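You operate a simulated robot arm through the tools that you are given. There is no shell and no other tool.

Carry out the task below with a simulated two-armed robot. There is one attempt and no reset: what you move stays moved.

## Task
Vent the air hose, pull it out of its reel and give it 3 bar.
Fine: hold the vent till the gauge shows zero before pulling; free the reel and leave it free; pull most of the way; dial before valve; watch the gauge.

It is judged by the outcome, as a careful person would: the job done as asked, and still so three seconds after it is handed in. It fails if anything else is knocked over, pushed out of place, dropped, spilled or broken.

## Robot
Two 7-joint arms with fingered hands on one trunk that stands fixed in place. Base frame: the origin is at the foot of the trunk, x ahead of it, y to its left, z up. Lengths are in cm, angles in degrees, forces in N, time in s.
The left shoulder is at [2.1, 20.8, 139.8], the right one opposite. Each reaches about 115.2 cm from its shoulder. Payload 5 kg a hand.
Tool frame (each hand has its own): the origin (TCP) lies between the finger pads and is the grasp point; the fingertips stand 4.8 cm ahead of it; z points along the fingers, y is the line along which they close. The gripper opens to 16 cm; its body begins 5.6 cm behind the TCP. The gripper is a hand of 4 fingers: y runs from the thumb to the fingers, the wrist lies at [-2.6, -14.2, -25.2] in the tool frame.
Orientation is told as [roll, pitch, yaw] about the base's x, y, z axes, in that order, counted from this pose: with the fingers straight down and the wrist toward the robot, the tool's x, y and z point along [0, 1, 0], [1, 0, 0] and [0, 0, -1] of the base frame.

## Interface
- The arms move only by the tool arm_command. It takes "left_moves", "right_moves" or both (then of equal length, played together; a hand with none holds still); each is a list of rows, each a list of 2 entries, a list of its own where there are three numbers: the shift along the tool's x, y, z in cm, then the turn, a rotation vector about the tool's x, y, z in degrees. In form: [[[dx, dy, dz], [rx, ry, rz]], ...]. A call has 1 to 20 rows; each row is the pose to reach, as a shift and turn from the pose commanded when the call began, along the tool's axes at that moment. Each row takes 0.2 s and may step no farther than 5 cm and 8.6 degrees from the row before; otherwise, the whole call is refused. A pose out of reach is approached as far as the arm can. The call stops where the force on the tool passes 80 N (or 10 N more than at its start, if that is more) or the arm is blocked; 0.2 s more then pass. In this call time passes only in rows, and 0.2 s behind the last. It gives the time, the measured TCP pose, the force on the tool (base axes), the opening and the grip force at its end, in the units of the frame above (readings bear some noise), with the torque about the TCP (base axes, N m) and any sound that the robot's microphone picked up.
- Cameras (640 x 400 px; columns grow to the right, rows downward): "scene" is now at [10.19, -0.78, 160.14]; the picture's right is [-0.10, -0.99, 0.00], its down [-0.43, 0.04, -0.90] and it looks along [0.90, -0.09, -0.43] (base axes); focal length 242 px, centre (320, 200). "left" rides on the left gripper at [-8.7, -13.3, -18.9] in its tool frame; the picture's right is [-0.83, -0.26, 0.49], its down [0.51, -0.71, 0.49] and it looks along [0.22, 0.66, 0.72] (tool axes); focal length 238 px, centre (320, 200). "right" rides on the right gripper at [8.7, -13.2, -18.9] in its tool frame; the picture's right is [-0.83, 0.26, -0.49], its down [-0.51, -0.71, 0.49] and it looks along [-0.22, 0.66, 0.72] (tool axes); focal length 238 px, centre (320, 200). There is no depth. A picture from a camera that has moved, and an enlarged one, comes with that camera's place and axes in the base frame and with its lens.
- snapshot(camera): a new picture of that camera. The clock stands still meanwhile.
- raise_lower(by): moves the trunk up (or, below 0, down) by that many cm; the arms and the scene camera ride with it, the base frame stays. It gives what a move gives, with no picture.
- curl_fingers(index, middle, ring, thumb_bend, thumb_turn, hand): sets how far each is bent, from 0 (flat) to 100 (curled in); at 30 the hand is open as for a grip, at 70 the pads meet at the TCP. One left out holds its place. A second passes; each finger stops where it meets its share of the squeeze, and holds until it gets a number again. It is the only way to open and close the hand. It gives what a move gives, with no picture; readings hold the bend of each and the force on the fingers (four entries, about 0 where the hand has none), thumb and palm. thumb_turn goes from beside the hand (0) to across from the fingers (100), as for a grip.
- head_to(pan, tilt): turns the head with the scene camera to pan (to the left, within 86 degrees either way) and tilt (down, from -29 to 69), counted from straight ahead of the robot. It gives what a move gives.
- inspect(camera, box): a new picture of the part [left, top, right, bottom] of that camera's present view, enlarged. The clock stands still meanwhile.
- finish_job(): hands the job in; it is judged then, once.

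Nothing tells you positions but the pictures and the camera data. Unless the task says otherwise, let go and move clear before handing in.

The tools are called as name(argument=value, ...) on one line, values as JSON. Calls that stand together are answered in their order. arm_command: Moves the arms, as the interface text tells. Its arguments: {"type":"object","properties":{"left_moves":{"type":"array","items":{"type":"array"}},"right_moves":{"type":"array","items":{"type":"array"}}},"required":[]} The other tools are called the same way: raise_lower (by) moves the trunk up or down; curl_fingers (index, middle, ring, thumb_bend, thumb_turn, hand) moves the fingers one by one; head_to (pan, tilt) turns the head that bears the scene camera; snapshot (camera) takes a picture; inspect (camera, box) takes an enlarged picture of a part of a camera's view; finish_job () hands the job in.

At the start:

```text
clock: 0.0
left_tcp_pos: [63.53, 27.48, 154.76]
left_orientation: [0.0, 0.0, 0.0]
left_contact_force: [0.0, 0.0, 0.2]
left_wrist_torque: [0.03, 0.0, 0.02]
left_grip_width: 15.96
left_grasp_force: 0.1
left_shape: jaw
left_bend: [30.0, 30.0, 30.0, 30.0, 98.0]
left_finger forces: [0.1, 0.0, 0.1, 0.0, 0.1, 0.0]
right_tcp_pos: [77.19, -30.62, 155.1]
right_orientation: [0.0, 0.0, 0.0]
right_contact_force: [-0.6, 0.9, 0.1]
right_wrist_torque: [-0.02, 0.01, 0.03]
right_grip_width: 15.95
right_grasp_force: 0.0
right_shape: jaw
right_bend: [30.0, 30.0, 30.0, 30.0, 98.0]
right_finger forces: [0.1, 0.0, 0.0, 0.0, 0.1, 0.1]
trunk travel left (down, up): [-40.0, 29.0]
head pan, tilt (commanded): [-5.7, 25.7]
```

scene: 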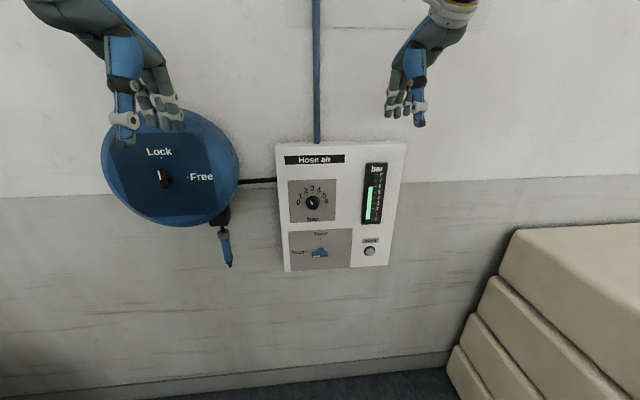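
right: 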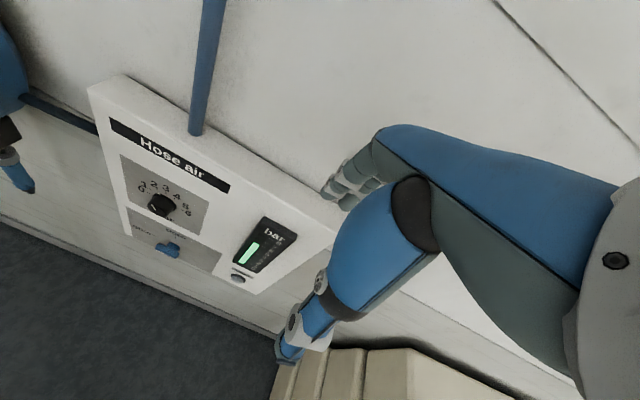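
left: 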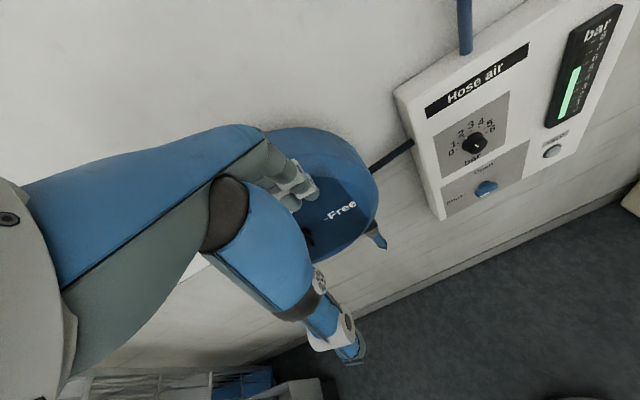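

I see a wall panel "Hose air" with a pressure dial, a shut/open valve, a gauge and a vent button, and a blue reel on its left with a Lock/Free knob and a hose end hanging below. I'll enlarge the views to locate everything before moving.

inspect(camera="scene", box=[270, 130, 420, 280])

inspect(camera="scene", box=[90, 100, 270, 280])

inspect(camera="left", box=[380, 0, 640, 240])

inspect(camera="right", box=[80, 60, 340, 300])

```text
2.67 times, centred on (345, 205) of scene
camera zoom: at [10.19, -0.78, 160.14], right [-0.1, -0.99, 0.0], down [-0.43, 0.04, -0.9], along [0.9, -0.09, -0.43], focal length 645 px, centre (253, 187)
```

zoom: 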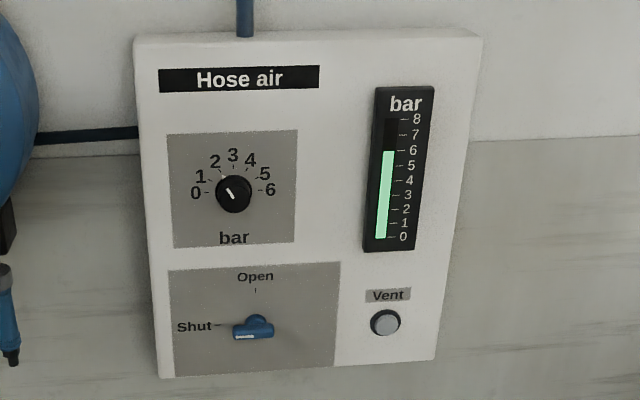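

```text
2.22 times, centred on (180, 190) of scene
camera zoom: at [10.19, -0.78, 160.14], right [-0.1, -0.99, 0.0], down [-0.43, 0.04, -0.9], along [0.9, -0.09, -0.43], focal length 538 px, centre (631, 222)
```

zoom: 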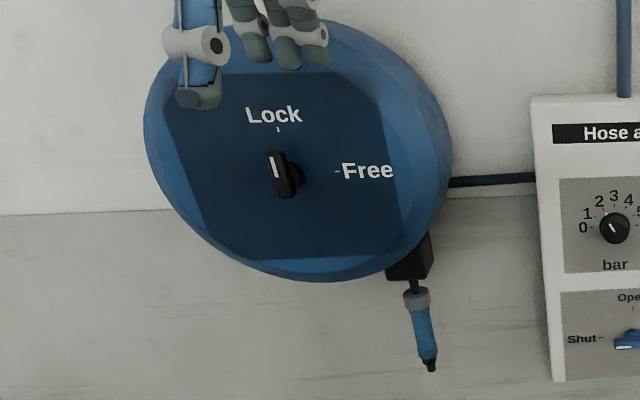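

```text
1.67 times, centred on (510, 120) of left
camera zoom: at [50.22, 18.78, 173.56], right [-0.26, -0.83, -0.49], down [-0.71, 0.51, -0.49], along [0.66, 0.22, -0.72], focal length 397 px, centre (3, 333)
```

zoom: 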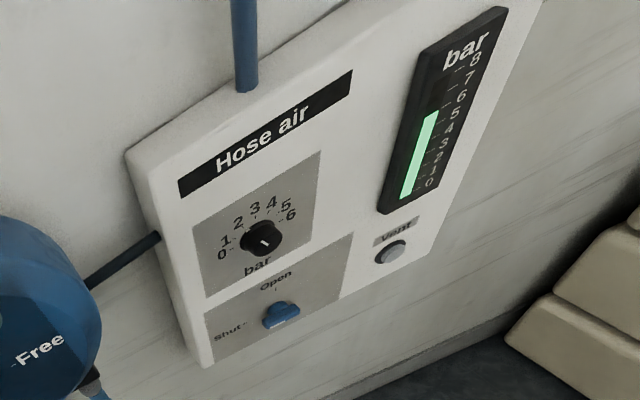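

```text
1.67 times, centred on (210, 180) of right
camera zoom: at [63.85, -22.02, 173.95], right [0.26, -0.83, 0.49], down [-0.71, -0.51, -0.49], along [0.66, -0.22, -0.72], focal length 397 px, centre (503, 233)
```

zoom: 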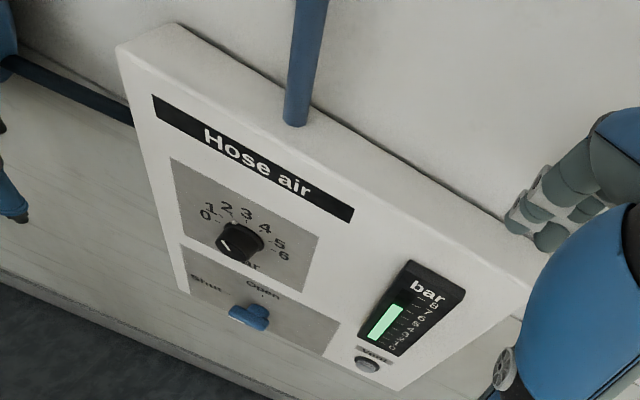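

The panel seems to stand about 88 cm ahead, the vent button near [88, -29, 98.6], with the gauge at about 6 bar and the valve shut. I'll take tighter zooms to fix the geometry.

inspect(camera="left", box=[380, 60, 540, 220])

inspect(camera="left", box=[500, 0, 640, 180])

inspect(camera="right", box=[80, 60, 240, 260])

inspect(camera="scene", box=[280, 170, 360, 230])

inspect(camera="scene", box=[350, 150, 410, 270])

inspect(camera="left", box=[260, 130, 420, 270])

inspect(camera="scene", box=[200, 190, 260, 280])

```text
2.50 times, centred on (460, 140) of left
camera zoom: at [50.22, 18.78, 173.56], right [-0.26, -0.83, -0.49], down [-0.71, 0.51, -0.49], along [0.66, 0.22, -0.72], focal length 596 px, centre (-30, 350)
```

zoom: 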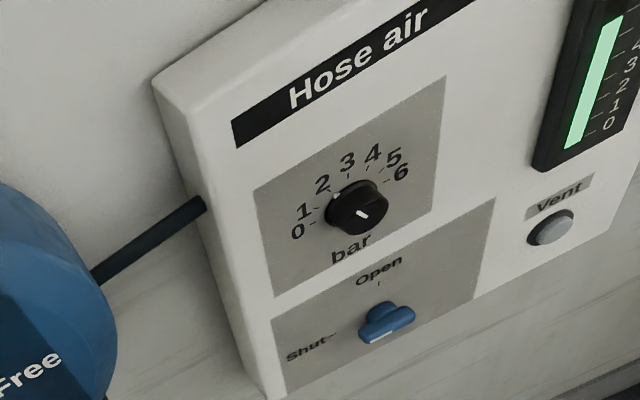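

```text
2.22 times, centred on (570, 90) of left
camera zoom: at [50.22, 18.78, 173.56], right [-0.26, -0.83, -0.49], down [-0.71, 0.51, -0.49], along [0.66, 0.22, -0.72], focal length 530 px, centre (-236, 444)
```

zoom: 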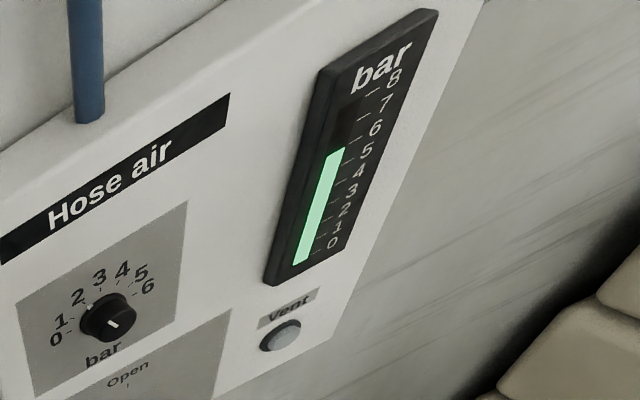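

```text
2.00 times, centred on (160, 160) of right
camera zoom: at [63.85, -22.02, 173.95], right [0.26, -0.83, 0.49], down [-0.71, -0.51, -0.49], along [0.66, -0.22, -0.72], focal length 477 px, centre (640, 280)
```

zoom: 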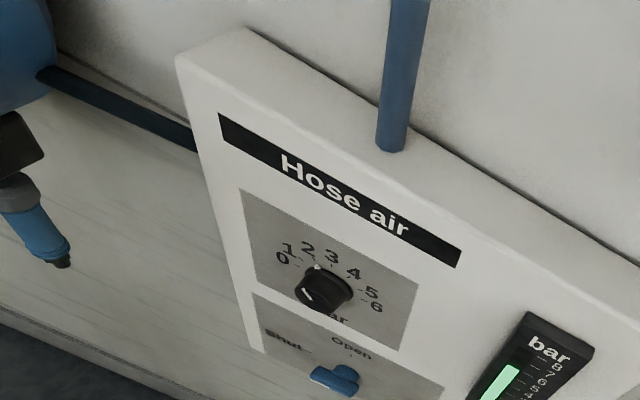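

```text
6.67 times, centred on (320, 200) of scene
camera zoom: at [10.19, -0.78, 160.14], right [-0.1, -0.99, 0.0], down [-0.43, 0.04, -0.9], along [0.9, -0.09, -0.43], focal length 1613 px, centre (320, 200)
```

zoom: 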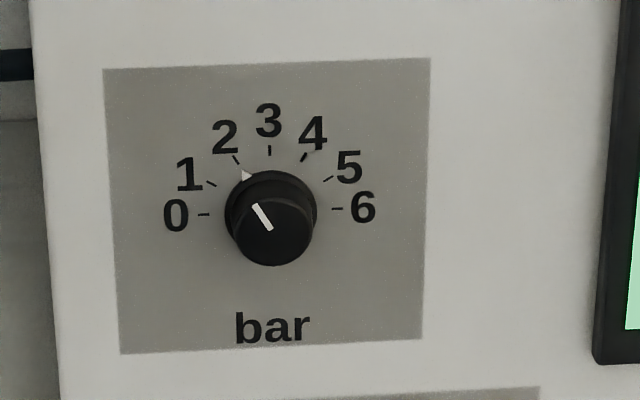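

```text
3.33 times, centred on (380, 210) of scene
camera zoom: at [10.19, -0.78, 160.14], right [-0.1, -0.99, 0.0], down [-0.43, 0.04, -0.9], along [0.9, -0.09, -0.43], focal length 806 px, centre (120, 167)
```

zoom: 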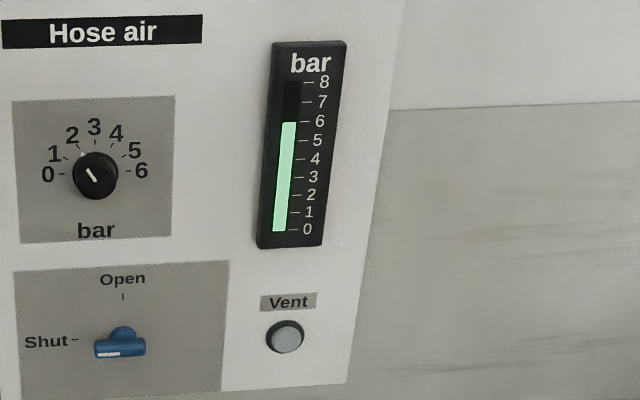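

```text
2.86 times, centred on (340, 200) of left
camera zoom: at [50.22, 18.78, 173.56], right [-0.26, -0.83, -0.49], down [-0.71, 0.51, -0.49], along [0.66, 0.22, -0.72], focal length 681 px, centre (263, 200)
```

zoom: 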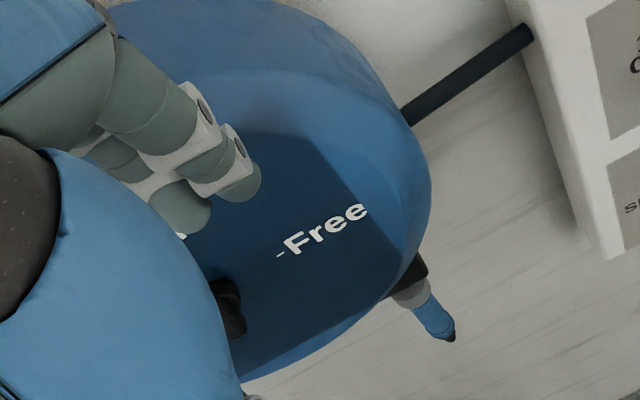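

```text
4.44 times, centred on (230, 235) of scene
camera zoom: at [10.19, -0.78, 160.14], right [-0.1, -0.99, 0.0], down [-0.43, 0.04, -0.9], along [0.9, -0.09, -0.43], focal length 1075 px, centre (720, 44)
```

zoom: 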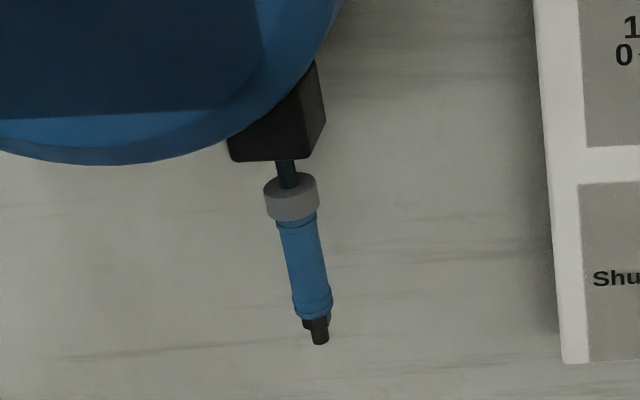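

The dial now points to 2, the valve lever points to Shut, the gauge reads 6, and the reel knob (about [77, 36, 136]) is on Lock; the nozzle hangs near [85.5, 26, 104.5]. First I bring the right hand back and turn its fingers forward toward the panel for the vent button.

arm_command(right_moves=[[[0.1, -1.5, 4.2], [-7.5, 0, 0]], [[0.2, -3, 8.4], [-15, 0, 0]], [[0.3, -4.5, 12.6], [-22.5, 0, 0]], [[0.4, -6, 16.8], [-30, 0, 0]], [[0.5, -7.5, 21], [-37.5, 0, 0]], [[0.6, -9, 25.2], [-45, 0, 0]], [[0.7, -10.5, 29.4], [-52.5, 0, 0]], [[0.8, -12, 33.6], [-60, 0, 0]], [[0.9, -13.5, 37.8], [-67.5, 0, 0]], [[1, -15, 42], [-75, 0, 0]], [[1, -16.5, 46.2], [-82.5, 0, 0]], [[1, -18, 50], [-90, 0, 0]]])

curl_fingers(hand="right", index=30, middle=100, ring=100, thumb_bend=60)

snapshot(camera="scene")

snapshot(camera="right")

snapshot(camera="left")

```text
clock: 2.8
left_tcp_pos: [63.36, 27.5, 154.77]
left_orientation: [0.0, -0.1, 0.0]
left_contact_force: [-2.6, -0.7, 2.1]
left_wrist_torque: [0.12, -0.1, 0.01]
left_grip_width: 15.95
left_grasp_force: 0.0
left_shape: jaw
left_bend: [30.0, 30.0, 30.0, 30.0, 97.0]
left_finger forces: [0.0, 0.1, 0.0, 0.1, 0.1, 0.0]
right_tcp_pos: [64.83, -29.79, 116.91]
right_orientation: [-179.7, -78.7, 179.8]
right_contact_force: [1.0, 0.5, 0.5]
right_wrist_torque: [0.0, 0.02, -0.02]
right_grip_width: 15.98
right_grasp_force: 0.0
right_shape: jaw
right_bend: [30.0, 30.0, 30.0, 30.0, 97.0]
right_finger forces: [0.0, 0.0, 0.0, 0.1, 0.0, 0.1]
trunk travel left (down, up): [-40.0, 29.0]
head pan, tilt (commanded): [-5.7, 25.7]
stopped in row 12 (right hand): the arm was blocked; the commanded pose is now the measured one
```

```text
clock: 3.8
left_tcp_pos: [63.46, 27.42, 154.57]
left_orientation: [0.0, 0.1, 0.0]
left_contact_force: [-0.9, -0.9, 0.4]
left_wrist_torque: [0.01, -0.06, 0.03]
left_grip_width: 15.93
left_grasp_force: 0.2
left_shape: jaw
left_bend: [30.0, 30.0, 30.0, 30.0, 98.0]
left_finger forces: [0.0, 0.0, 0.0, 0.0, 0.0, 0.0]
right_tcp_pos: [64.74, -29.75, 116.59]
right_orientation: [-179.3, -79.0, 179.2]
right_contact_force: [-0.9, 0.7, 0.2]
right_wrist_torque: [0.01, 0.05, 0.03]
right_grip_width: 11.18
right_grasp_force: 0.0
right_shape: fingers
right_bend: [30.0, 100.0, 100.0, 60.0, 97.0]
right_finger forces: [0.1, 0.0, 0.0, 0.0, 0.1, 0.1]
trunk travel left (down, up): [-40.0, 29.0]
head pan, tilt (commanded): [-5.7, 25.7]
```

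```text
taken
camera scene: at [10.16, -0.81, 160.14], right [-0.1, -0.99, 0.0], down [-0.43, 0.04, -0.9], along [0.9, -0.09, -0.43], focal length 242 px, centre (320, 200)
```

scene: 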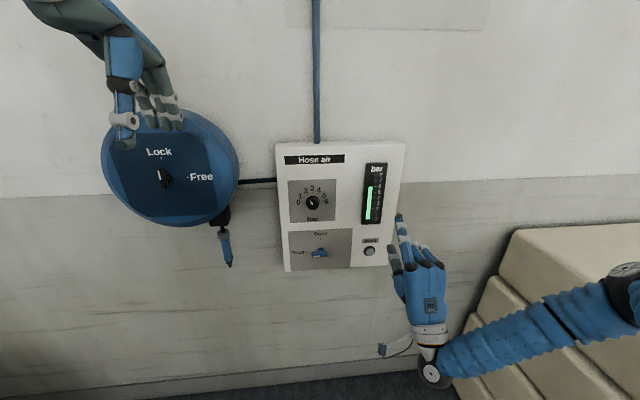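

```text
taken
camera right: at [48.74, -21.14, 99.82], right [-0.53, -0.83, 0.16], down [0.62, -0.51, -0.6], along [0.58, -0.22, 0.78], focal length 238 px, centre (320, 200)
```

right: 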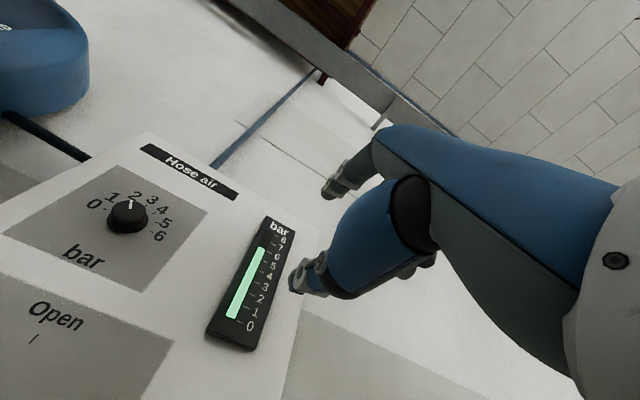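

```text
taken
camera left: at [50.26, 18.82, 173.53], right [-0.26, -0.83, -0.49], down [-0.71, 0.51, -0.49], along [0.65, 0.22, -0.72], focal length 238 px, centre (320, 200)
```

left: 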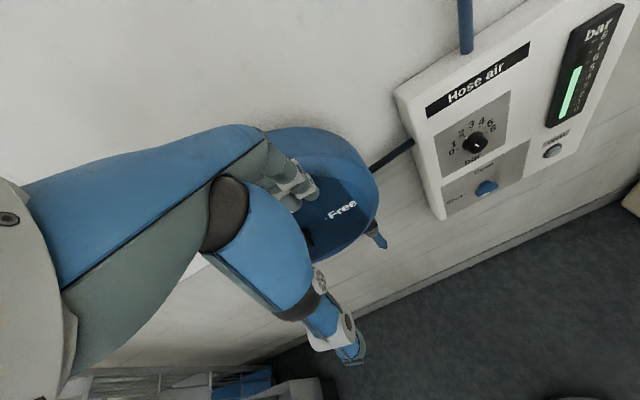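

The right hand stopped at a joint limit with the fingers tilted 11° above level, and nothing was touched. I'll pull the left hand back from the reel, lower the trunk and level the right hand so that a straight index finger can point at the vent button.

arm_command(left_moves=[[[0, -4, 0], [0, 0, 0]], [[0, -8, 0], [0, 0, 0]], [[0, -12, 0], [0, 0, 0]], [[0, -12, 0], [0, 0, 0]], [[0, -12, 0], [0, 0, 0]], [[0, -12, 0], [0, 0, 0]]], right_moves=[[[0, 0, 0], [7, 0, 0]], [[0, 0, 0], [14, 0, 0]], [[0, 0, 0], [21, 0, 0]], [[0, 0, 0], [28, 0, 0]], [[0, 0, 0], [35, 0, 0]], [[0, 0, 0], [41, 0, 0]]])

raise_lower(by=-25)

curl_fingers(hand="right", index=0, middle=100, ring=100, thumb_bend=60)

snapshot(camera="scene")

snapshot(camera="right")

snapshot(camera="left")

```text
clock: 5.2
left_tcp_pos: [51.41, 27.58, 154.74]
left_orientation: [0.0, 0.1, 0.0]
left_contact_force: [-0.6, 0.9, 0.5]
left_wrist_torque: [-0.01, -0.05, 0.0]
left_grip_width: 15.99
left_grasp_force: 0.1
left_shape: jaw
left_bend: [30.0, 30.0, 30.0, 30.0, 98.0]
left_finger forces: [0.0, 0.0, 0.0, 0.0, 0.1, 0.0]
right_tcp_pos: [64.57, -29.76, 116.47]
right_orientation: [-0.4, -60.0, 0.1]
right_contact_force: [-0.1, -0.1, -0.1]
right_wrist_torque: [-0.01, -0.03, -0.03]
right_grip_width: 11.18
right_grasp_force: 0.0
right_shape: fingers
right_bend: [30.0, 100.0, 100.0, 60.0, 97.0]
right_finger forces: [0.1, 0.1, 0.0, 0.1, 0.1, 0.0]
trunk travel left (down, up): [-40.0, 29.0]
head pan, tilt (commanded): [-5.7, 25.7]
```

```text
clock: 7.8
left_tcp_pos: [51.48, 27.57, 129.8]
left_orientation: [0.0, 0.0, 0.1]
left_contact_force: [-0.4, -0.3, -0.7]
left_wrist_torque: [0.01, 0.0, 0.0]
left_grip_width: 16.01
left_grasp_force: 0.1
left_shape: jaw
left_bend: [30.0, 30.0, 30.0, 30.0, 98.0]
left_finger forces: [0.0, 0.1, 0.0, 0.0, 0.0, 0.0]
right_tcp_pos: [64.61, -29.93, 91.61]
right_orientation: [-0.3, -60.1, 0.1]
right_contact_force: [0.3, 0.7, 0.1]
right_wrist_torque: [-0.01, 0.01, -0.02]
right_grip_width: 11.16
right_grasp_force: 0.0
right_shape: fingers
right_bend: [30.0, 100.0, 100.0, 60.0, 97.0]
right_finger forces: [0.0, 0.1, 0.0, 0.1, 0.0, 0.0]
trunk travel left (down, up): [-15.0, 54.0]
head pan, tilt (commanded): [-5.7, 25.7]
```

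```text
clock: 8.8
left_tcp_pos: [51.5, 27.66, 129.77]
left_orientation: [-0.1, 0.1, 0.0]
left_contact_force: [-0.5, 0.7, -0.2]
left_wrist_torque: [0.01, 0.03, -0.01]
left_grip_width: 16.0
left_grasp_force: 0.0
left_shape: jaw
left_bend: [30.0, 30.0, 30.0, 30.0, 98.0]
left_finger forces: [0.1, 0.0, 0.0, 0.0, 0.0, 0.1]
right_tcp_pos: [64.67, -29.84, 91.42]
right_orientation: [-0.3, -60.0, 0.0]
right_contact_force: [-0.4, -0.3, 0.2]
right_wrist_torque: [-0.05, 0.01, 0.01]
right_grip_width: 17.99
right_grasp_force: 0.1
right_shape: fingers
right_bend: [0.0, 100.0, 100.0, 60.0, 97.0]
right_finger forces: [0.1, 0.1, 0.0, 0.0, 0.1, 0.0]
trunk travel left (down, up): [-15.0, 54.0]
head pan, tilt (commanded): [-5.7, 25.7]
```

```text
taken
camera scene: at [10.17, -0.79, 135.14], right [-0.1, -0.99, 0.0], down [-0.43, 0.04, -0.9], along [0.9, -0.09, -0.43], focal length 242 px, centre (320, 200)
```

scene: 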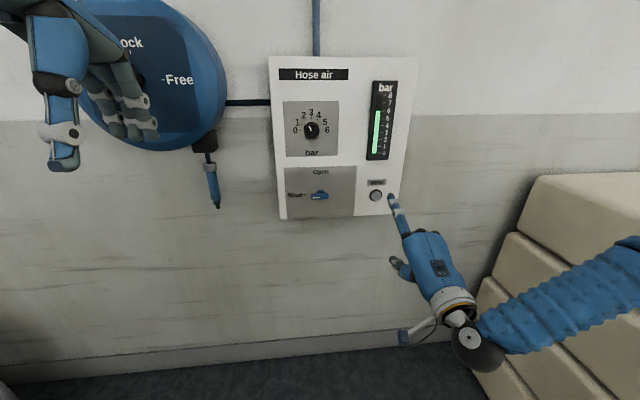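

```text
taken
camera right: at [41.71, -21.13, 89.38], right [-0.29, -0.83, 0.47], down [0.07, -0.51, -0.86], along [0.95, -0.22, 0.21], focal length 238 px, centre (320, 200)
```

right: 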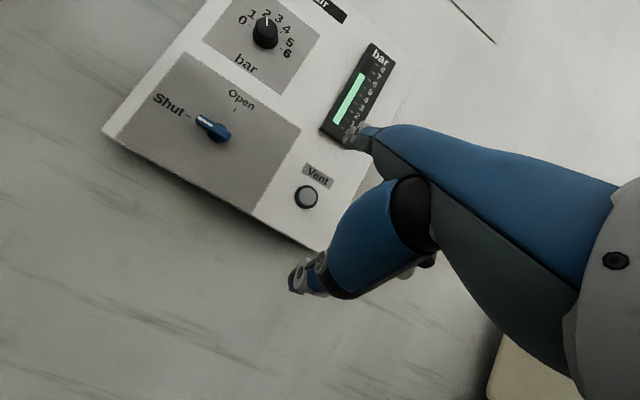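

```text
taken
camera left: at [38.28, 18.89, 148.63], right [-0.26, -0.83, -0.49], down [-0.71, 0.51, -0.49], along [0.65, 0.22, -0.72], focal length 238 px, centre (320, 200)
```

left: 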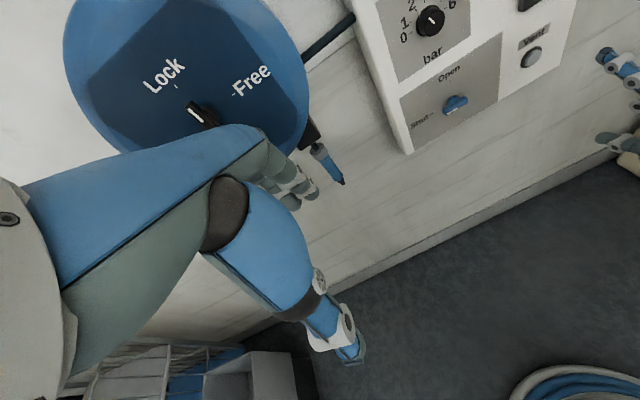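

The index finger now points forward just to the right of and short of the vent button. I'll zoom in on the fingertip from several cameras to place it accurately.

inspect(camera="scene", box=[350, 150, 450, 250])

inspect(camera="left", box=[500, 20, 640, 120])

inspect(camera="right", box=[280, 90, 400, 220])

```text
4.00 times, centred on (400, 200) of scene
camera zoom: at [10.17, -0.79, 135.14], right [-0.1, -0.99, 0.0], down [-0.43, 0.04, -0.9], along [0.9, -0.09, -0.43], focal length 968 px, centre (0, 200)
```

zoom: 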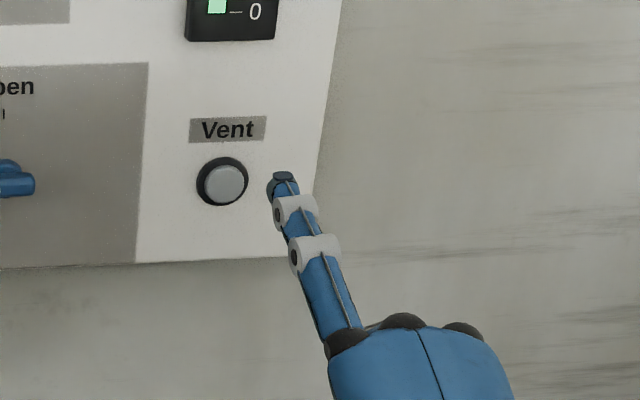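

```text
4.00 times, centred on (570, 70) of left
camera zoom: at [38.28, 18.89, 148.63], right [-0.26, -0.83, -0.49], down [-0.71, 0.51, -0.49], along [0.65, 0.22, -0.72], focal length 953 px, centre (-680, 720)
```

zoom: 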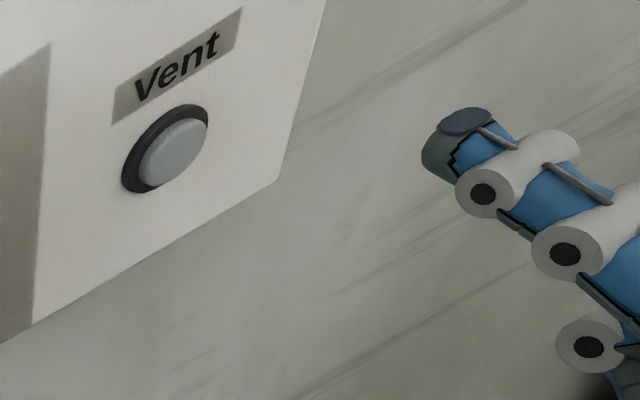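

```text
3.08 times, centred on (340, 155) of right
camera zoom: at [41.71, -21.13, 89.38], right [-0.29, -0.83, 0.47], down [0.07, -0.51, -0.86], along [0.95, -0.22, 0.21], focal length 733 px, centre (258, 338)
```

zoom: 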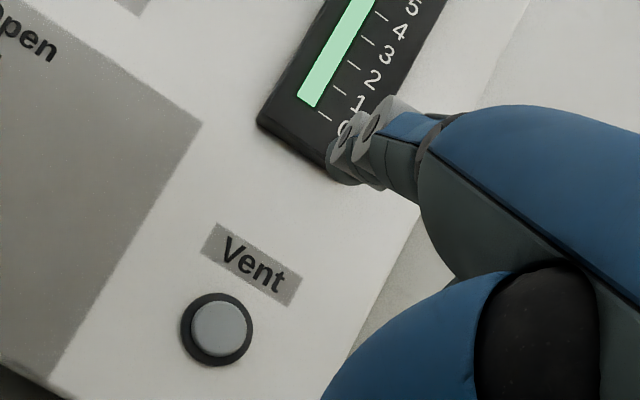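

The vent button is at about [87.3, -29.1, 98.6] and the straight index tip at about [73, -28, 104.5]. I'll level the finger and bring its tip to about 4 cm in front of the button, then check.

arm_command(right_moves=[[[-0.35, 0.3, 2.0], [6.5, 0, 0]], [[-0.7, 0.65, 4.2], [13, 0, 0]], [[-1.1, 1.0, 6.5], [19, 0, 0]]])

inspect(camera="scene", box=[350, 150, 450, 250])

inspect(camera="left", box=[500, 20, 640, 120])

inspect(camera="right", box=[240, 60, 400, 240])

```text
clock: 9.6
left_tcp_pos: [51.62, 27.76, 129.69]
left_orientation: [-0.1, 0.2, 0.1]
left_contact_force: [0.0, 0.2, -0.2]
left_wrist_torque: [-0.08, 0.01, -0.01]
left_grip_width: 16.0
left_grasp_force: 0.1
left_shape: jaw
left_bend: [30.0, 30.0, 30.0, 30.0, 98.0]
left_finger forces: [0.1, 0.0, 0.0, 0.0, 0.0, 0.1]
right_tcp_pos: [71.0, -30.91, 89.0]
right_orientation: [-0.2, -40.9, -0.2]
right_contact_force: [-0.2, 0.4, -1.2]
right_wrist_torque: [0.03, -0.05, -0.01]
right_grip_width: 17.96
right_grasp_force: 0.0
right_shape: fingers
right_bend: [0.0, 100.0, 100.0, 60.0, 97.0]
right_finger forces: [0.0, 0.1, 0.1, 0.1, 0.1, 0.1]
trunk travel left (down, up): [-15.0, 54.0]
head pan, tilt (commanded): [-5.7, 25.7]
```

```text
4.00 times, centred on (400, 200) of scene
camera zoom: at [10.21, -0.7, 135.14], right [-0.1, -0.99, 0.0], down [-0.43, 0.04, -0.9], along [0.9, -0.09, -0.43], focal length 968 px, centre (0, 200)
```

zoom: 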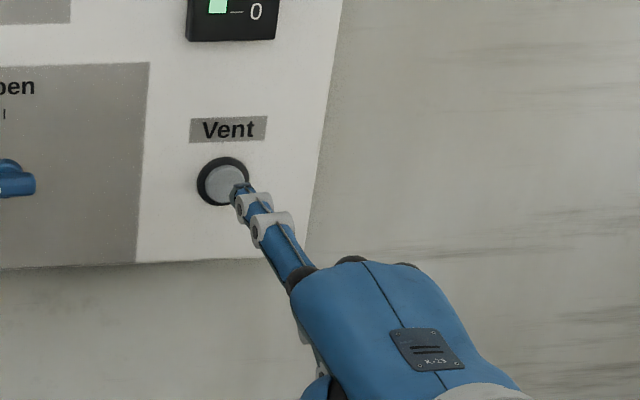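

```text
4.00 times, centred on (570, 70) of left
camera zoom: at [38.35, 18.99, 148.6], right [-0.26, -0.84, -0.49], down [-0.71, 0.5, -0.49], along [0.65, 0.22, -0.72], focal length 953 px, centre (-680, 720)
```

zoom: 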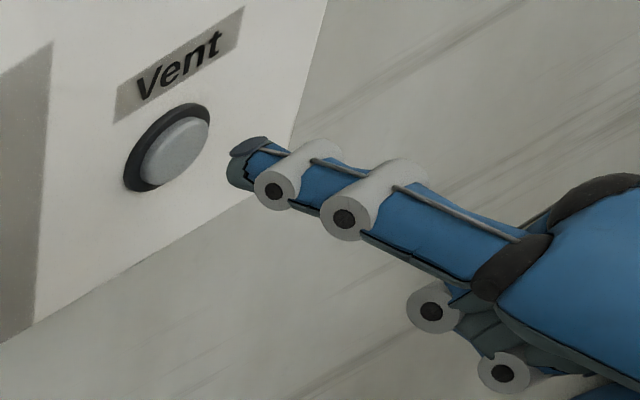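

```text
2.22 times, centred on (320, 150) of right
camera zoom: at [48.56, -22.19, 94.45], right [-0.13, -0.83, 0.54], down [-0.22, -0.51, -0.83], along [0.97, -0.22, -0.12], focal length 530 px, centre (320, 311)
```

zoom: 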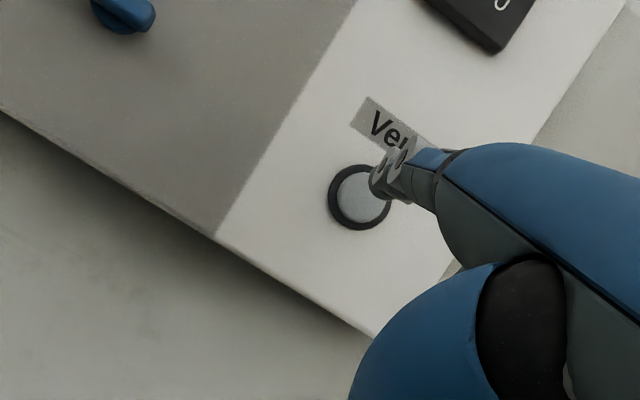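

The fingertip is now about 4 cm in front of the button and nearly in line with it. I'll move it forward to contact.

arm_command(right_moves=[[[-0.03, 0.85, 1.05], [0, 0, 0]], [[-0.06, 1.7, 2.1], [0, 0, 0]], [[-0.1, 2.25, 2.75], [0, 0, 0]], [[-0.1, 2.56, 3.15], [0, 0, 0]]])

inspect(camera="scene", box=[340, 60, 440, 230])

inspect(camera="left", box=[500, 20, 640, 120])

```text
clock: 10.6
left_tcp_pos: [51.45, 27.62, 129.79]
left_orientation: [0.0, 0.1, 0.1]
left_contact_force: [0.4, 0.5, 0.2]
left_wrist_torque: [-0.01, 0.02, -0.01]
left_grip_width: 16.0
left_grasp_force: 0.1
left_shape: jaw
left_bend: [30.0, 30.0, 30.0, 30.0, 98.0]
left_finger forces: [0.0, 0.0, 0.0, 0.0, 0.0, 0.1]
right_tcp_pos: [74.75, -31.02, 88.35]
right_orientation: [-0.1, -40.9, 0.0]
right_contact_force: [-3.1, 0.3, 0.8]
right_wrist_torque: [-0.03, -0.32, 0.04]
right_grip_width: 18.01
right_grasp_force: 1.1
right_shape: fingers
right_bend: [0.0, 100.0, 100.0, 60.0, 97.0]
right_finger forces: [2.4, 0.1, 0.0, 0.0, 0.0, 0.1]
trunk travel left (down, up): [-15.0, 54.0]
head pan, tilt (commanded): [-5.7, 25.7]
heard: click
```

```text
2.35 times, centred on (390, 145) of scene
camera zoom: at [10.13, -0.79, 135.15], right [-0.1, -0.99, 0.0], down [-0.43, 0.04, -0.9], along [0.9, -0.09, -0.43], focal length 569 px, centre (155, 329)
```

zoom: 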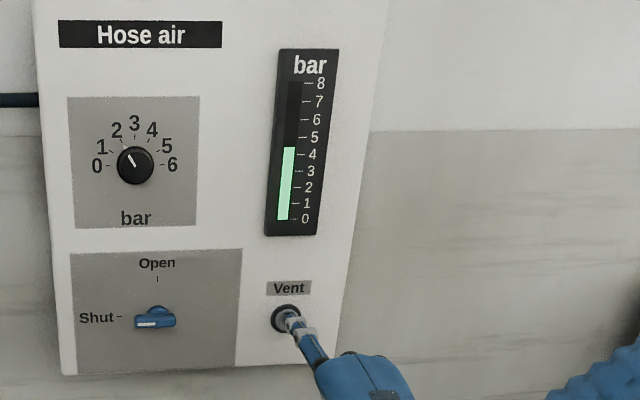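

```text
4.00 times, centred on (570, 70) of left
camera zoom: at [38.24, 18.89, 148.65], right [-0.26, -0.83, -0.49], down [-0.71, 0.51, -0.49], along [0.65, 0.22, -0.72], focal length 953 px, centre (-680, 720)
```

zoom: 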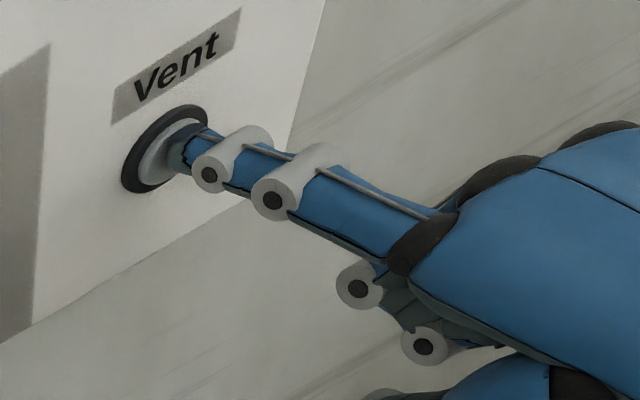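

The vent clicked under about 3 N, and the gauge has already dropped from 6 to a bit above 4. I keep the finger pressed, a little deeper for a firm hold, and let time pass.

arm_command(right_moves=[[[0, 0.15, 0.13], [0, 0, 0]], [[0, 0.15, 0.13], [0, 0, 0]], [[0, 0.15, 0.13], [0, 0, 0]], [[0, 0.15, 0.13], [0, 0, 0]], [[0, 0.15, 0.13], [0, 0, 0]], [[0, 0.15, 0.13], [0, 0, 0]], [[0, 0.15, 0.13], [0, 0, 0]], [[0, 0.15, 0.13], [0, 0, 0]], [[0, 0.15, 0.13], [0, 0, 0]], [[0, 0.15, 0.13], [0, 0, 0]]])

inspect(camera="scene", box=[340, 60, 440, 230])

```text
clock: 12.8
left_tcp_pos: [51.54, 27.59, 129.81]
left_orientation: [0.0, 0.1, 0.0]
left_contact_force: [0.1, 0.6, -1.2]
left_wrist_torque: [0.0, 0.02, -0.04]
left_grip_width: 16.01
left_grasp_force: 0.1
left_shape: jaw
left_bend: [30.0, 30.0, 30.0, 30.0, 98.0]
left_finger forces: [0.0, 0.1, 0.1, 0.0, 0.0, 0.0]
right_tcp_pos: [75.04, -31.15, 88.56]
right_orientation: [-0.2, -41.0, 0.0]
right_contact_force: [-4.6, -0.6, -0.7]
right_wrist_torque: [-0.02, -0.47, 0.09]
right_grip_width: 17.96
right_grasp_force: 1.9
right_shape: fingers
right_bend: [0.0, 100.0, 100.0, 60.0, 97.0]
right_finger forces: [4.5, 0.1, 0.1, 0.1, 0.1, 0.0]
trunk travel left (down, up): [-15.0, 54.0]
head pan, tilt (commanded): [-5.7, 25.7]
```

```text
2.35 times, centred on (390, 145) of scene
camera zoom: at [10.14, -0.79, 135.14], right [-0.1, -0.99, 0.0], down [-0.43, 0.04, -0.9], along [0.9, -0.09, -0.43], focal length 569 px, centre (155, 329)
```

zoom: 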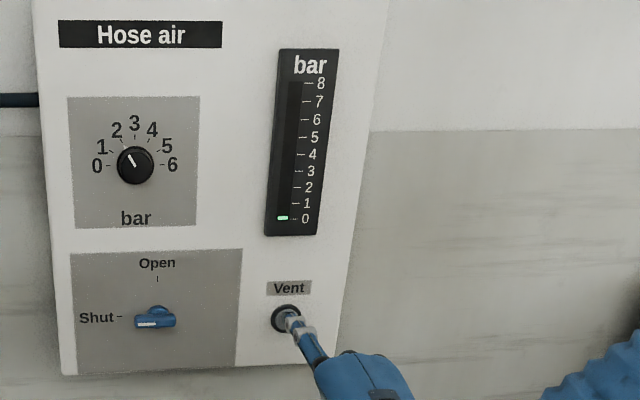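

The gauge is nearly at zero with a sliver still showing. I'll hold the vent a few more seconds.

arm_command(right_moves=[[[0, 0, 0], [0, 0, 0]], [[0, 0, 0], [0, 0, 0]], [[0, 0, 0], [0, 0, 0]], [[0, 0, 0], [0, 0, 0]], [[0, 0, 0], [0, 0, 0]], [[0, 0, 0], [0, 0, 0]], [[0, 0, 0], [0, 0, 0]], [[0, 0, 0], [0, 0, 0]], [[0, 0, 0], [0, 0, 0]], [[0, 0, 0], [0, 0, 0]], [[0, 0, 0], [0, 0, 0]], [[0, 0, 0], [0, 0, 0]], [[0, 0, 0], [0, 0, 0]], [[0, 0, 0], [0, 0, 0]], [[0, 0, 0], [0, 0, 0]]])

inspect(camera="scene", box=[355, 75, 415, 165])

```text
clock: 16.0
left_tcp_pos: [51.46, 27.41, 129.66]
left_orientation: [0.0, 0.1, 0.0]
left_contact_force: [0.1, 0.2, 0.0]
left_wrist_torque: [0.01, 0.03, -0.02]
left_grip_width: 16.02
left_grasp_force: 0.1
left_shape: jaw
left_bend: [30.0, 30.0, 30.0, 30.0, 98.0]
left_finger forces: [0.0, 0.0, 0.0, 0.0, 0.1, 0.0]
right_tcp_pos: [75.05, -30.93, 88.41]
right_orientation: [-0.2, -40.9, 0.0]
right_contact_force: [-4.8, -0.1, -0.2]
right_wrist_torque: [-0.02, -0.45, 0.08]
right_grip_width: 17.99
right_grasp_force: 2.3
right_shape: fingers
right_bend: [0.0, 100.0, 100.0, 60.0, 97.0]
right_finger forces: [4.4, 0.0, 0.0, 0.0, 0.1, 0.1]
trunk travel left (down, up): [-15.0, 54.0]
head pan, tilt (commanded): [-5.7, 25.7]
```

```text
4.44 times, centred on (385, 120) of scene
camera zoom: at [10.14, -0.79, 135.14], right [-0.1, -0.99, 0.0], down [-0.43, 0.04, -0.9], along [0.9, -0.09, -0.43], focal length 1075 px, centre (31, 556)
```

zoom: 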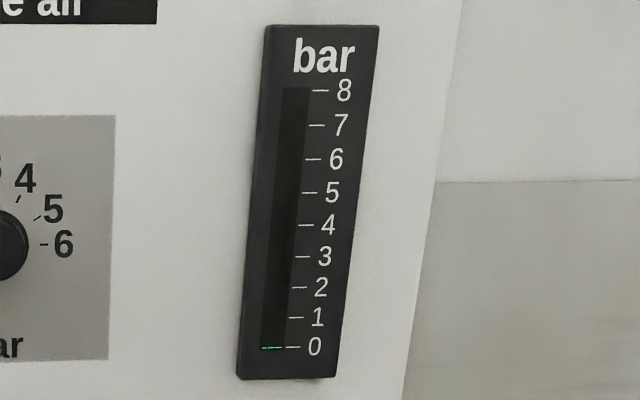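

The gauge has settled at 0. I'll hold briefly once more, then withdraw the finger straight back and check that the gauge stays at zero.

arm_command(right_moves=[[[0, 0, 0], [0, 0, 0]], [[0, 0, 0], [0, 0, 0]], [[0, 0, 0], [0, 0, 0]], [[0, 0, 0], [0, 0, 0]], [[0, 0, 0], [0, 0, 0]], [[0, -1.5, -1.3], [0, 0, 0]], [[0, -3.8, -3.3], [0, 0, 0]], [[0, -7, -6.1], [0, 0, 0]], [[0, -10, -8.7], [0, 0, 0]]])

inspect(camera="scene", box=[355, 75, 415, 165])

snapshot(camera="scene")

snapshot(camera="right")

```text
clock: 18.0
left_tcp_pos: [51.5, 27.67, 129.79]
left_orientation: [-0.1, 0.1, 0.1]
left_contact_force: [1.3, 0.7, 0.7]
left_wrist_torque: [-0.03, 0.02, 0.02]
left_grip_width: 15.97
left_grasp_force: 0.2
left_shape: jaw
left_bend: [30.0, 30.0, 30.0, 30.0, 98.0]
left_finger forces: [0.1, 0.1, 0.0, 0.1, 0.0, 0.0]
right_tcp_pos: [61.84, -30.73, 88.51]
right_orientation: [-0.2, -41.0, -0.1]
right_contact_force: [-0.5, -0.2, 0.2]
right_wrist_torque: [-0.04, 0.01, -0.03]
right_grip_width: 17.95
right_grasp_force: 0.1
right_shape: fingers
right_bend: [0.0, 100.0, 100.0, 60.0, 97.0]
right_finger forces: [0.0, 0.1, 0.0, 0.1, 0.0, 0.0]
trunk travel left (down, up): [-15.0, 54.0]
head pan, tilt (commanded): [-5.7, 25.7]
```

```text
4.44 times, centred on (385, 120) of scene
camera zoom: at [10.13, -0.77, 135.15], right [-0.1, -0.99, 0.0], down [-0.43, 0.04, -0.9], along [0.9, -0.09, -0.43], focal length 1075 px, centre (31, 556)
```

zoom: 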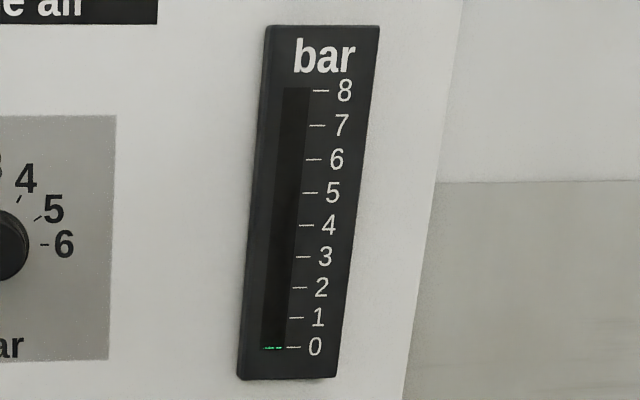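

```text
taken
camera scene: at [10.13, -0.77, 135.15], right [-0.1, -0.99, 0.0], down [-0.43, 0.04, -0.9], along [0.9, -0.09, -0.43], focal length 242 px, centre (320, 200)
```

scene: 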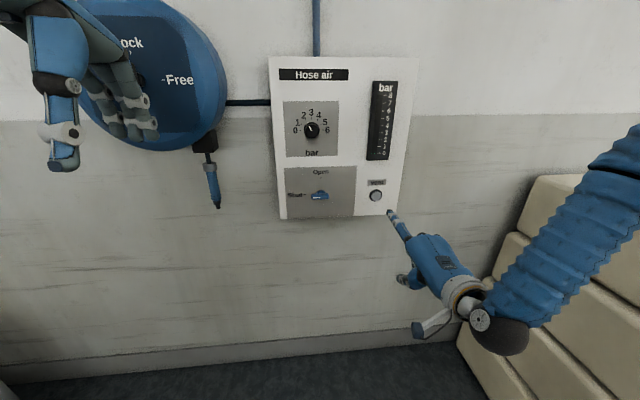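

```text
taken
camera right: at [39.44, -22.1, 93.96], right [-0.13, -0.83, 0.54], down [-0.21, -0.51, -0.83], along [0.97, -0.22, -0.11], focal length 238 px, centre (320, 200)
```

right: 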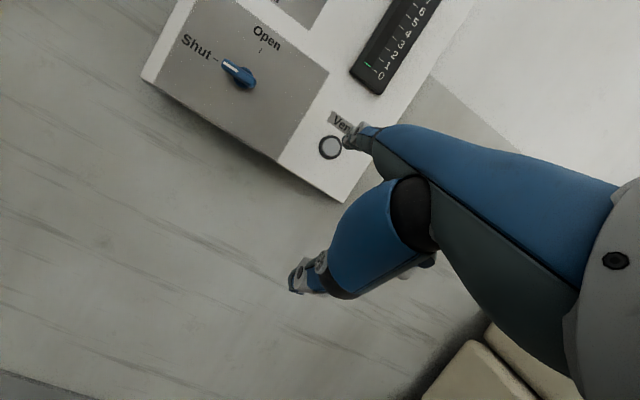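

The gauge stays at zero after release, so venting is done. Next I'll free the reel: I shape the left hand into a pointing finger, bring it to in front of the knob, and turn the head toward the reel.

curl_fingers(hand="left", index=0, middle=100, ring=100, thumb_bend=60)

arm_command(left_moves=[[[3, 0, 0], [-8.2, 0, 0]], [[6, 0, 0], [-16.4, 0, 0]], [[9, 0, 0], [-24.6, 0, 0]], [[12, 0, 0], [-32.8, 0, 0]], [[15, 0, 0], [-41, 0, 0]]])

head_to(pan=18, tilt=12)

snapshot(camera="scene")

snapshot(camera="left")

snapshot(camera="right")

```text
clock: 19.0
left_tcp_pos: [51.6, 27.69, 129.71]
left_orientation: [0.0, 0.1, 0.1]
left_contact_force: [-0.2, -0.2, 0.4]
left_wrist_torque: [-0.01, -0.01, -0.01]
left_grip_width: 17.99
left_grasp_force: 0.2
left_shape: fingers
left_bend: [0.0, 100.0, 100.0, 60.0, 98.0]
left_finger forces: [0.1, 0.0, 0.1, 0.0, 0.0, 0.0]
right_tcp_pos: [61.88, -30.86, 88.41]
right_orientation: [-0.3, -41.0, 0.0]
right_contact_force: [0.3, 0.3, 0.0]
right_wrist_torque: [0.01, 0.0, 0.02]
right_grip_width: 17.97
right_grasp_force: 0.0
right_shape: fingers
right_bend: [0.0, 100.0, 100.0, 60.0, 97.0]
right_finger forces: [0.0, 0.0, 0.0, 0.0, 0.1, 0.0]
trunk travel left (down, up): [-15.0, 54.0]
head pan, tilt (commanded): [-5.7, 25.7]
```

```text
clock: 20.2
left_tcp_pos: [51.48, 42.64, 129.83]
left_orientation: [-0.1, -41.1, 0.2]
left_contact_force: [0.5, 0.5, 0.2]
left_wrist_torque: [-0.08, -0.03, -0.06]
left_grip_width: 17.98
left_grasp_force: 0.0
left_shape: fingers
left_bend: [0.0, 100.0, 100.0, 60.0, 97.0]
left_finger forces: [0.0, 0.0, 0.0, 0.0, 0.0, 0.0]
right_tcp_pos: [61.8, -30.66, 88.51]
right_orientation: [-0.4, -41.1, 0.1]
right_contact_force: [0.5, 1.6, 0.5]
right_wrist_torque: [-0.07, 0.03, -0.09]
right_grip_width: 17.94
right_grasp_force: 0.0
right_shape: fingers
right_bend: [0.0, 100.0, 100.0, 60.0, 97.0]
right_finger forces: [0.1, 0.0, 0.1, 0.1, 0.0, 0.0]
trunk travel left (down, up): [-15.0, 54.0]
head pan, tilt (commanded): [-5.7, 25.7]
```

```text
clock: 21.1
left_tcp_pos: [51.51, 42.41, 129.78]
left_orientation: [0.0, -40.8, 0.0]
left_contact_force: [-0.7, -0.1, 0.1]
left_wrist_torque: [-0.05, -0.01, -0.01]
left_grip_width: 17.96
left_grasp_force: 0.1
left_shape: fingers
left_bend: [0.0, 100.0, 100.0, 60.0, 97.0]
left_finger forces: [0.1, 0.0, 0.0, 0.1, 0.0, 0.0]
right_tcp_pos: [61.8, -30.85, 88.33]
right_orientation: [-0.1, -41.0, 0.0]
right_contact_force: [0.5, -0.2, -0.7]
right_wrist_torque: [0.02, -0.02, 0.01]
right_grip_width: 17.96
right_grasp_force: 0.1
right_shape: fingers
right_bend: [0.0, 100.0, 100.0, 60.0, 97.0]
right_finger forces: [0.0, 0.0, 0.1, 0.1, 0.0, 0.0]
trunk travel left (down, up): [-15.0, 54.0]
head pan, tilt (commanded): [18.0, 12.0]
```

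```text
taken
camera scene: at [9.89, 3.01, 137.36], right [0.31, -0.95, 0.0], down [-0.2, -0.06, -0.98], along [0.93, 0.3, -0.21], focal length 242 px, centre (320, 200)
```

scene: 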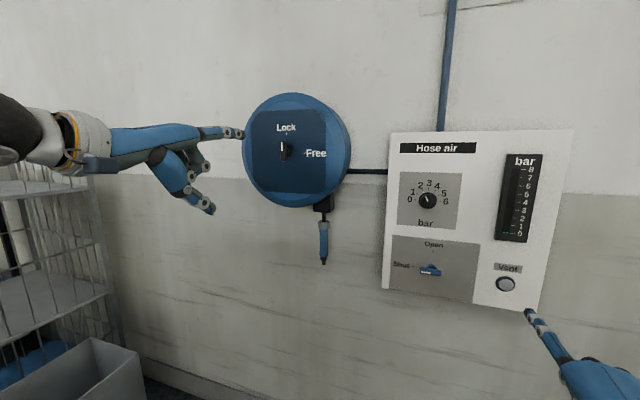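

```text
taken
camera left: at [29.12, 33.73, 135.38], right [0.12, -0.83, -0.54], down [-0.22, 0.51, -0.84], along [0.97, 0.22, -0.12], focal length 238 px, centre (320, 200)
```

left: 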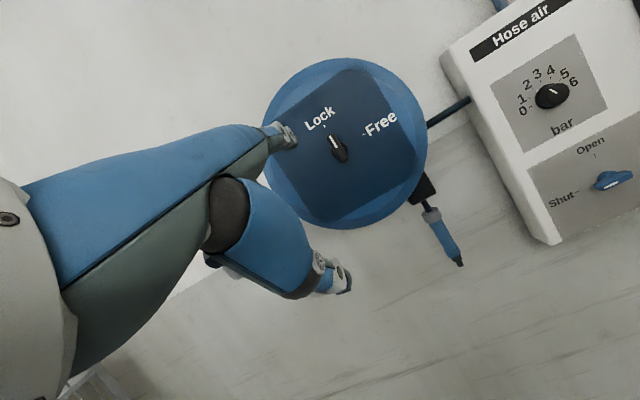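

```text
taken
camera right: at [39.47, -22.1, 93.94], right [-0.13, -0.83, 0.54], down [-0.22, -0.51, -0.83], along [0.97, -0.22, -0.12], focal length 238 px, centre (320, 200)
```

right: 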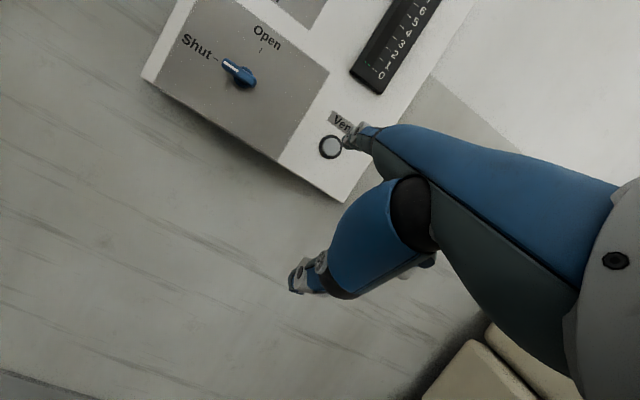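

The view shows the knob clearly (pointer up at Lock) with the left index just left of the reel. I'll zoom to locate the knob and fingertip.

inspect(camera="scene", box=[195, 90, 355, 200])

inspect(camera="left", box=[250, 80, 410, 200])

inspect(camera="scene", box=[290, 180, 370, 280])

inspect(camera="left", box=[390, 160, 490, 280])

```text
3.64 times, centred on (275, 145) of scene
camera zoom: at [9.89, 3.01, 137.36], right [0.31, -0.95, 0.0], down [-0.2, -0.06, -0.98], along [0.93, 0.3, -0.21], focal length 880 px, centre (484, 400)
```

zoom: 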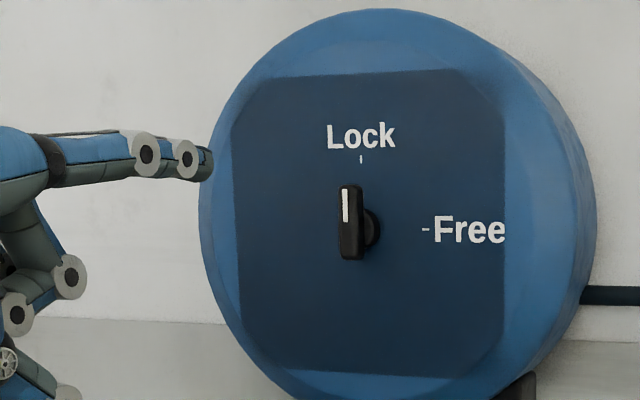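

```text
3.33 times, centred on (330, 140) of left
camera zoom: at [29.12, 33.73, 135.38], right [0.12, -0.83, -0.54], down [-0.22, 0.51, -0.84], along [0.97, 0.22, -0.12], focal length 794 px, centre (287, 400)
```

zoom: 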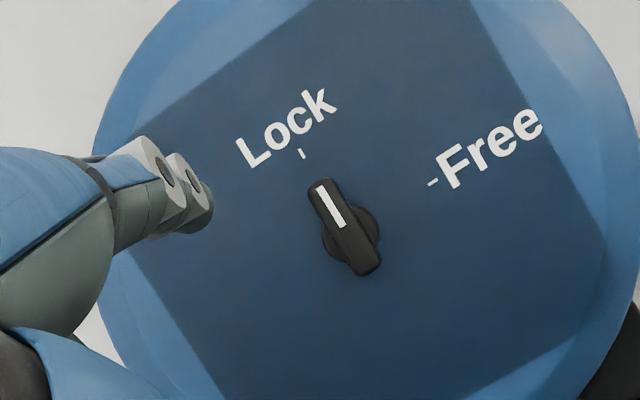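

```text
4.00 times, centred on (330, 230) of scene
camera zoom: at [9.89, 3.01, 137.36], right [0.31, -0.95, 0.0], down [-0.2, -0.06, -0.98], along [0.93, 0.3, -0.21], focal length 968 px, centre (280, 80)
```

zoom: 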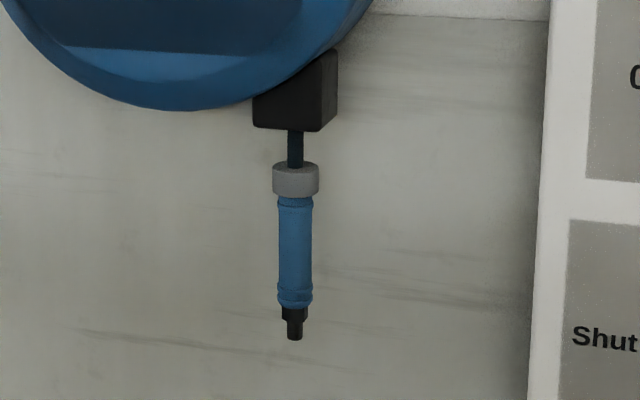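

```text
3.33 times, centred on (440, 220) of left
camera zoom: at [29.12, 33.73, 135.38], right [0.12, -0.83, -0.54], down [-0.22, 0.51, -0.84], along [0.97, 0.22, -0.12], focal length 794 px, centre (-80, 133)
```

zoom: 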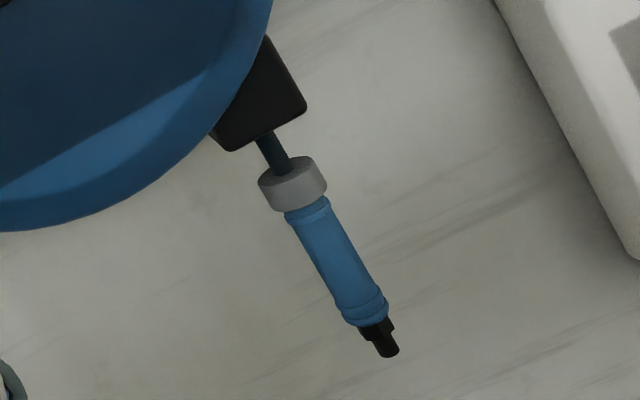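

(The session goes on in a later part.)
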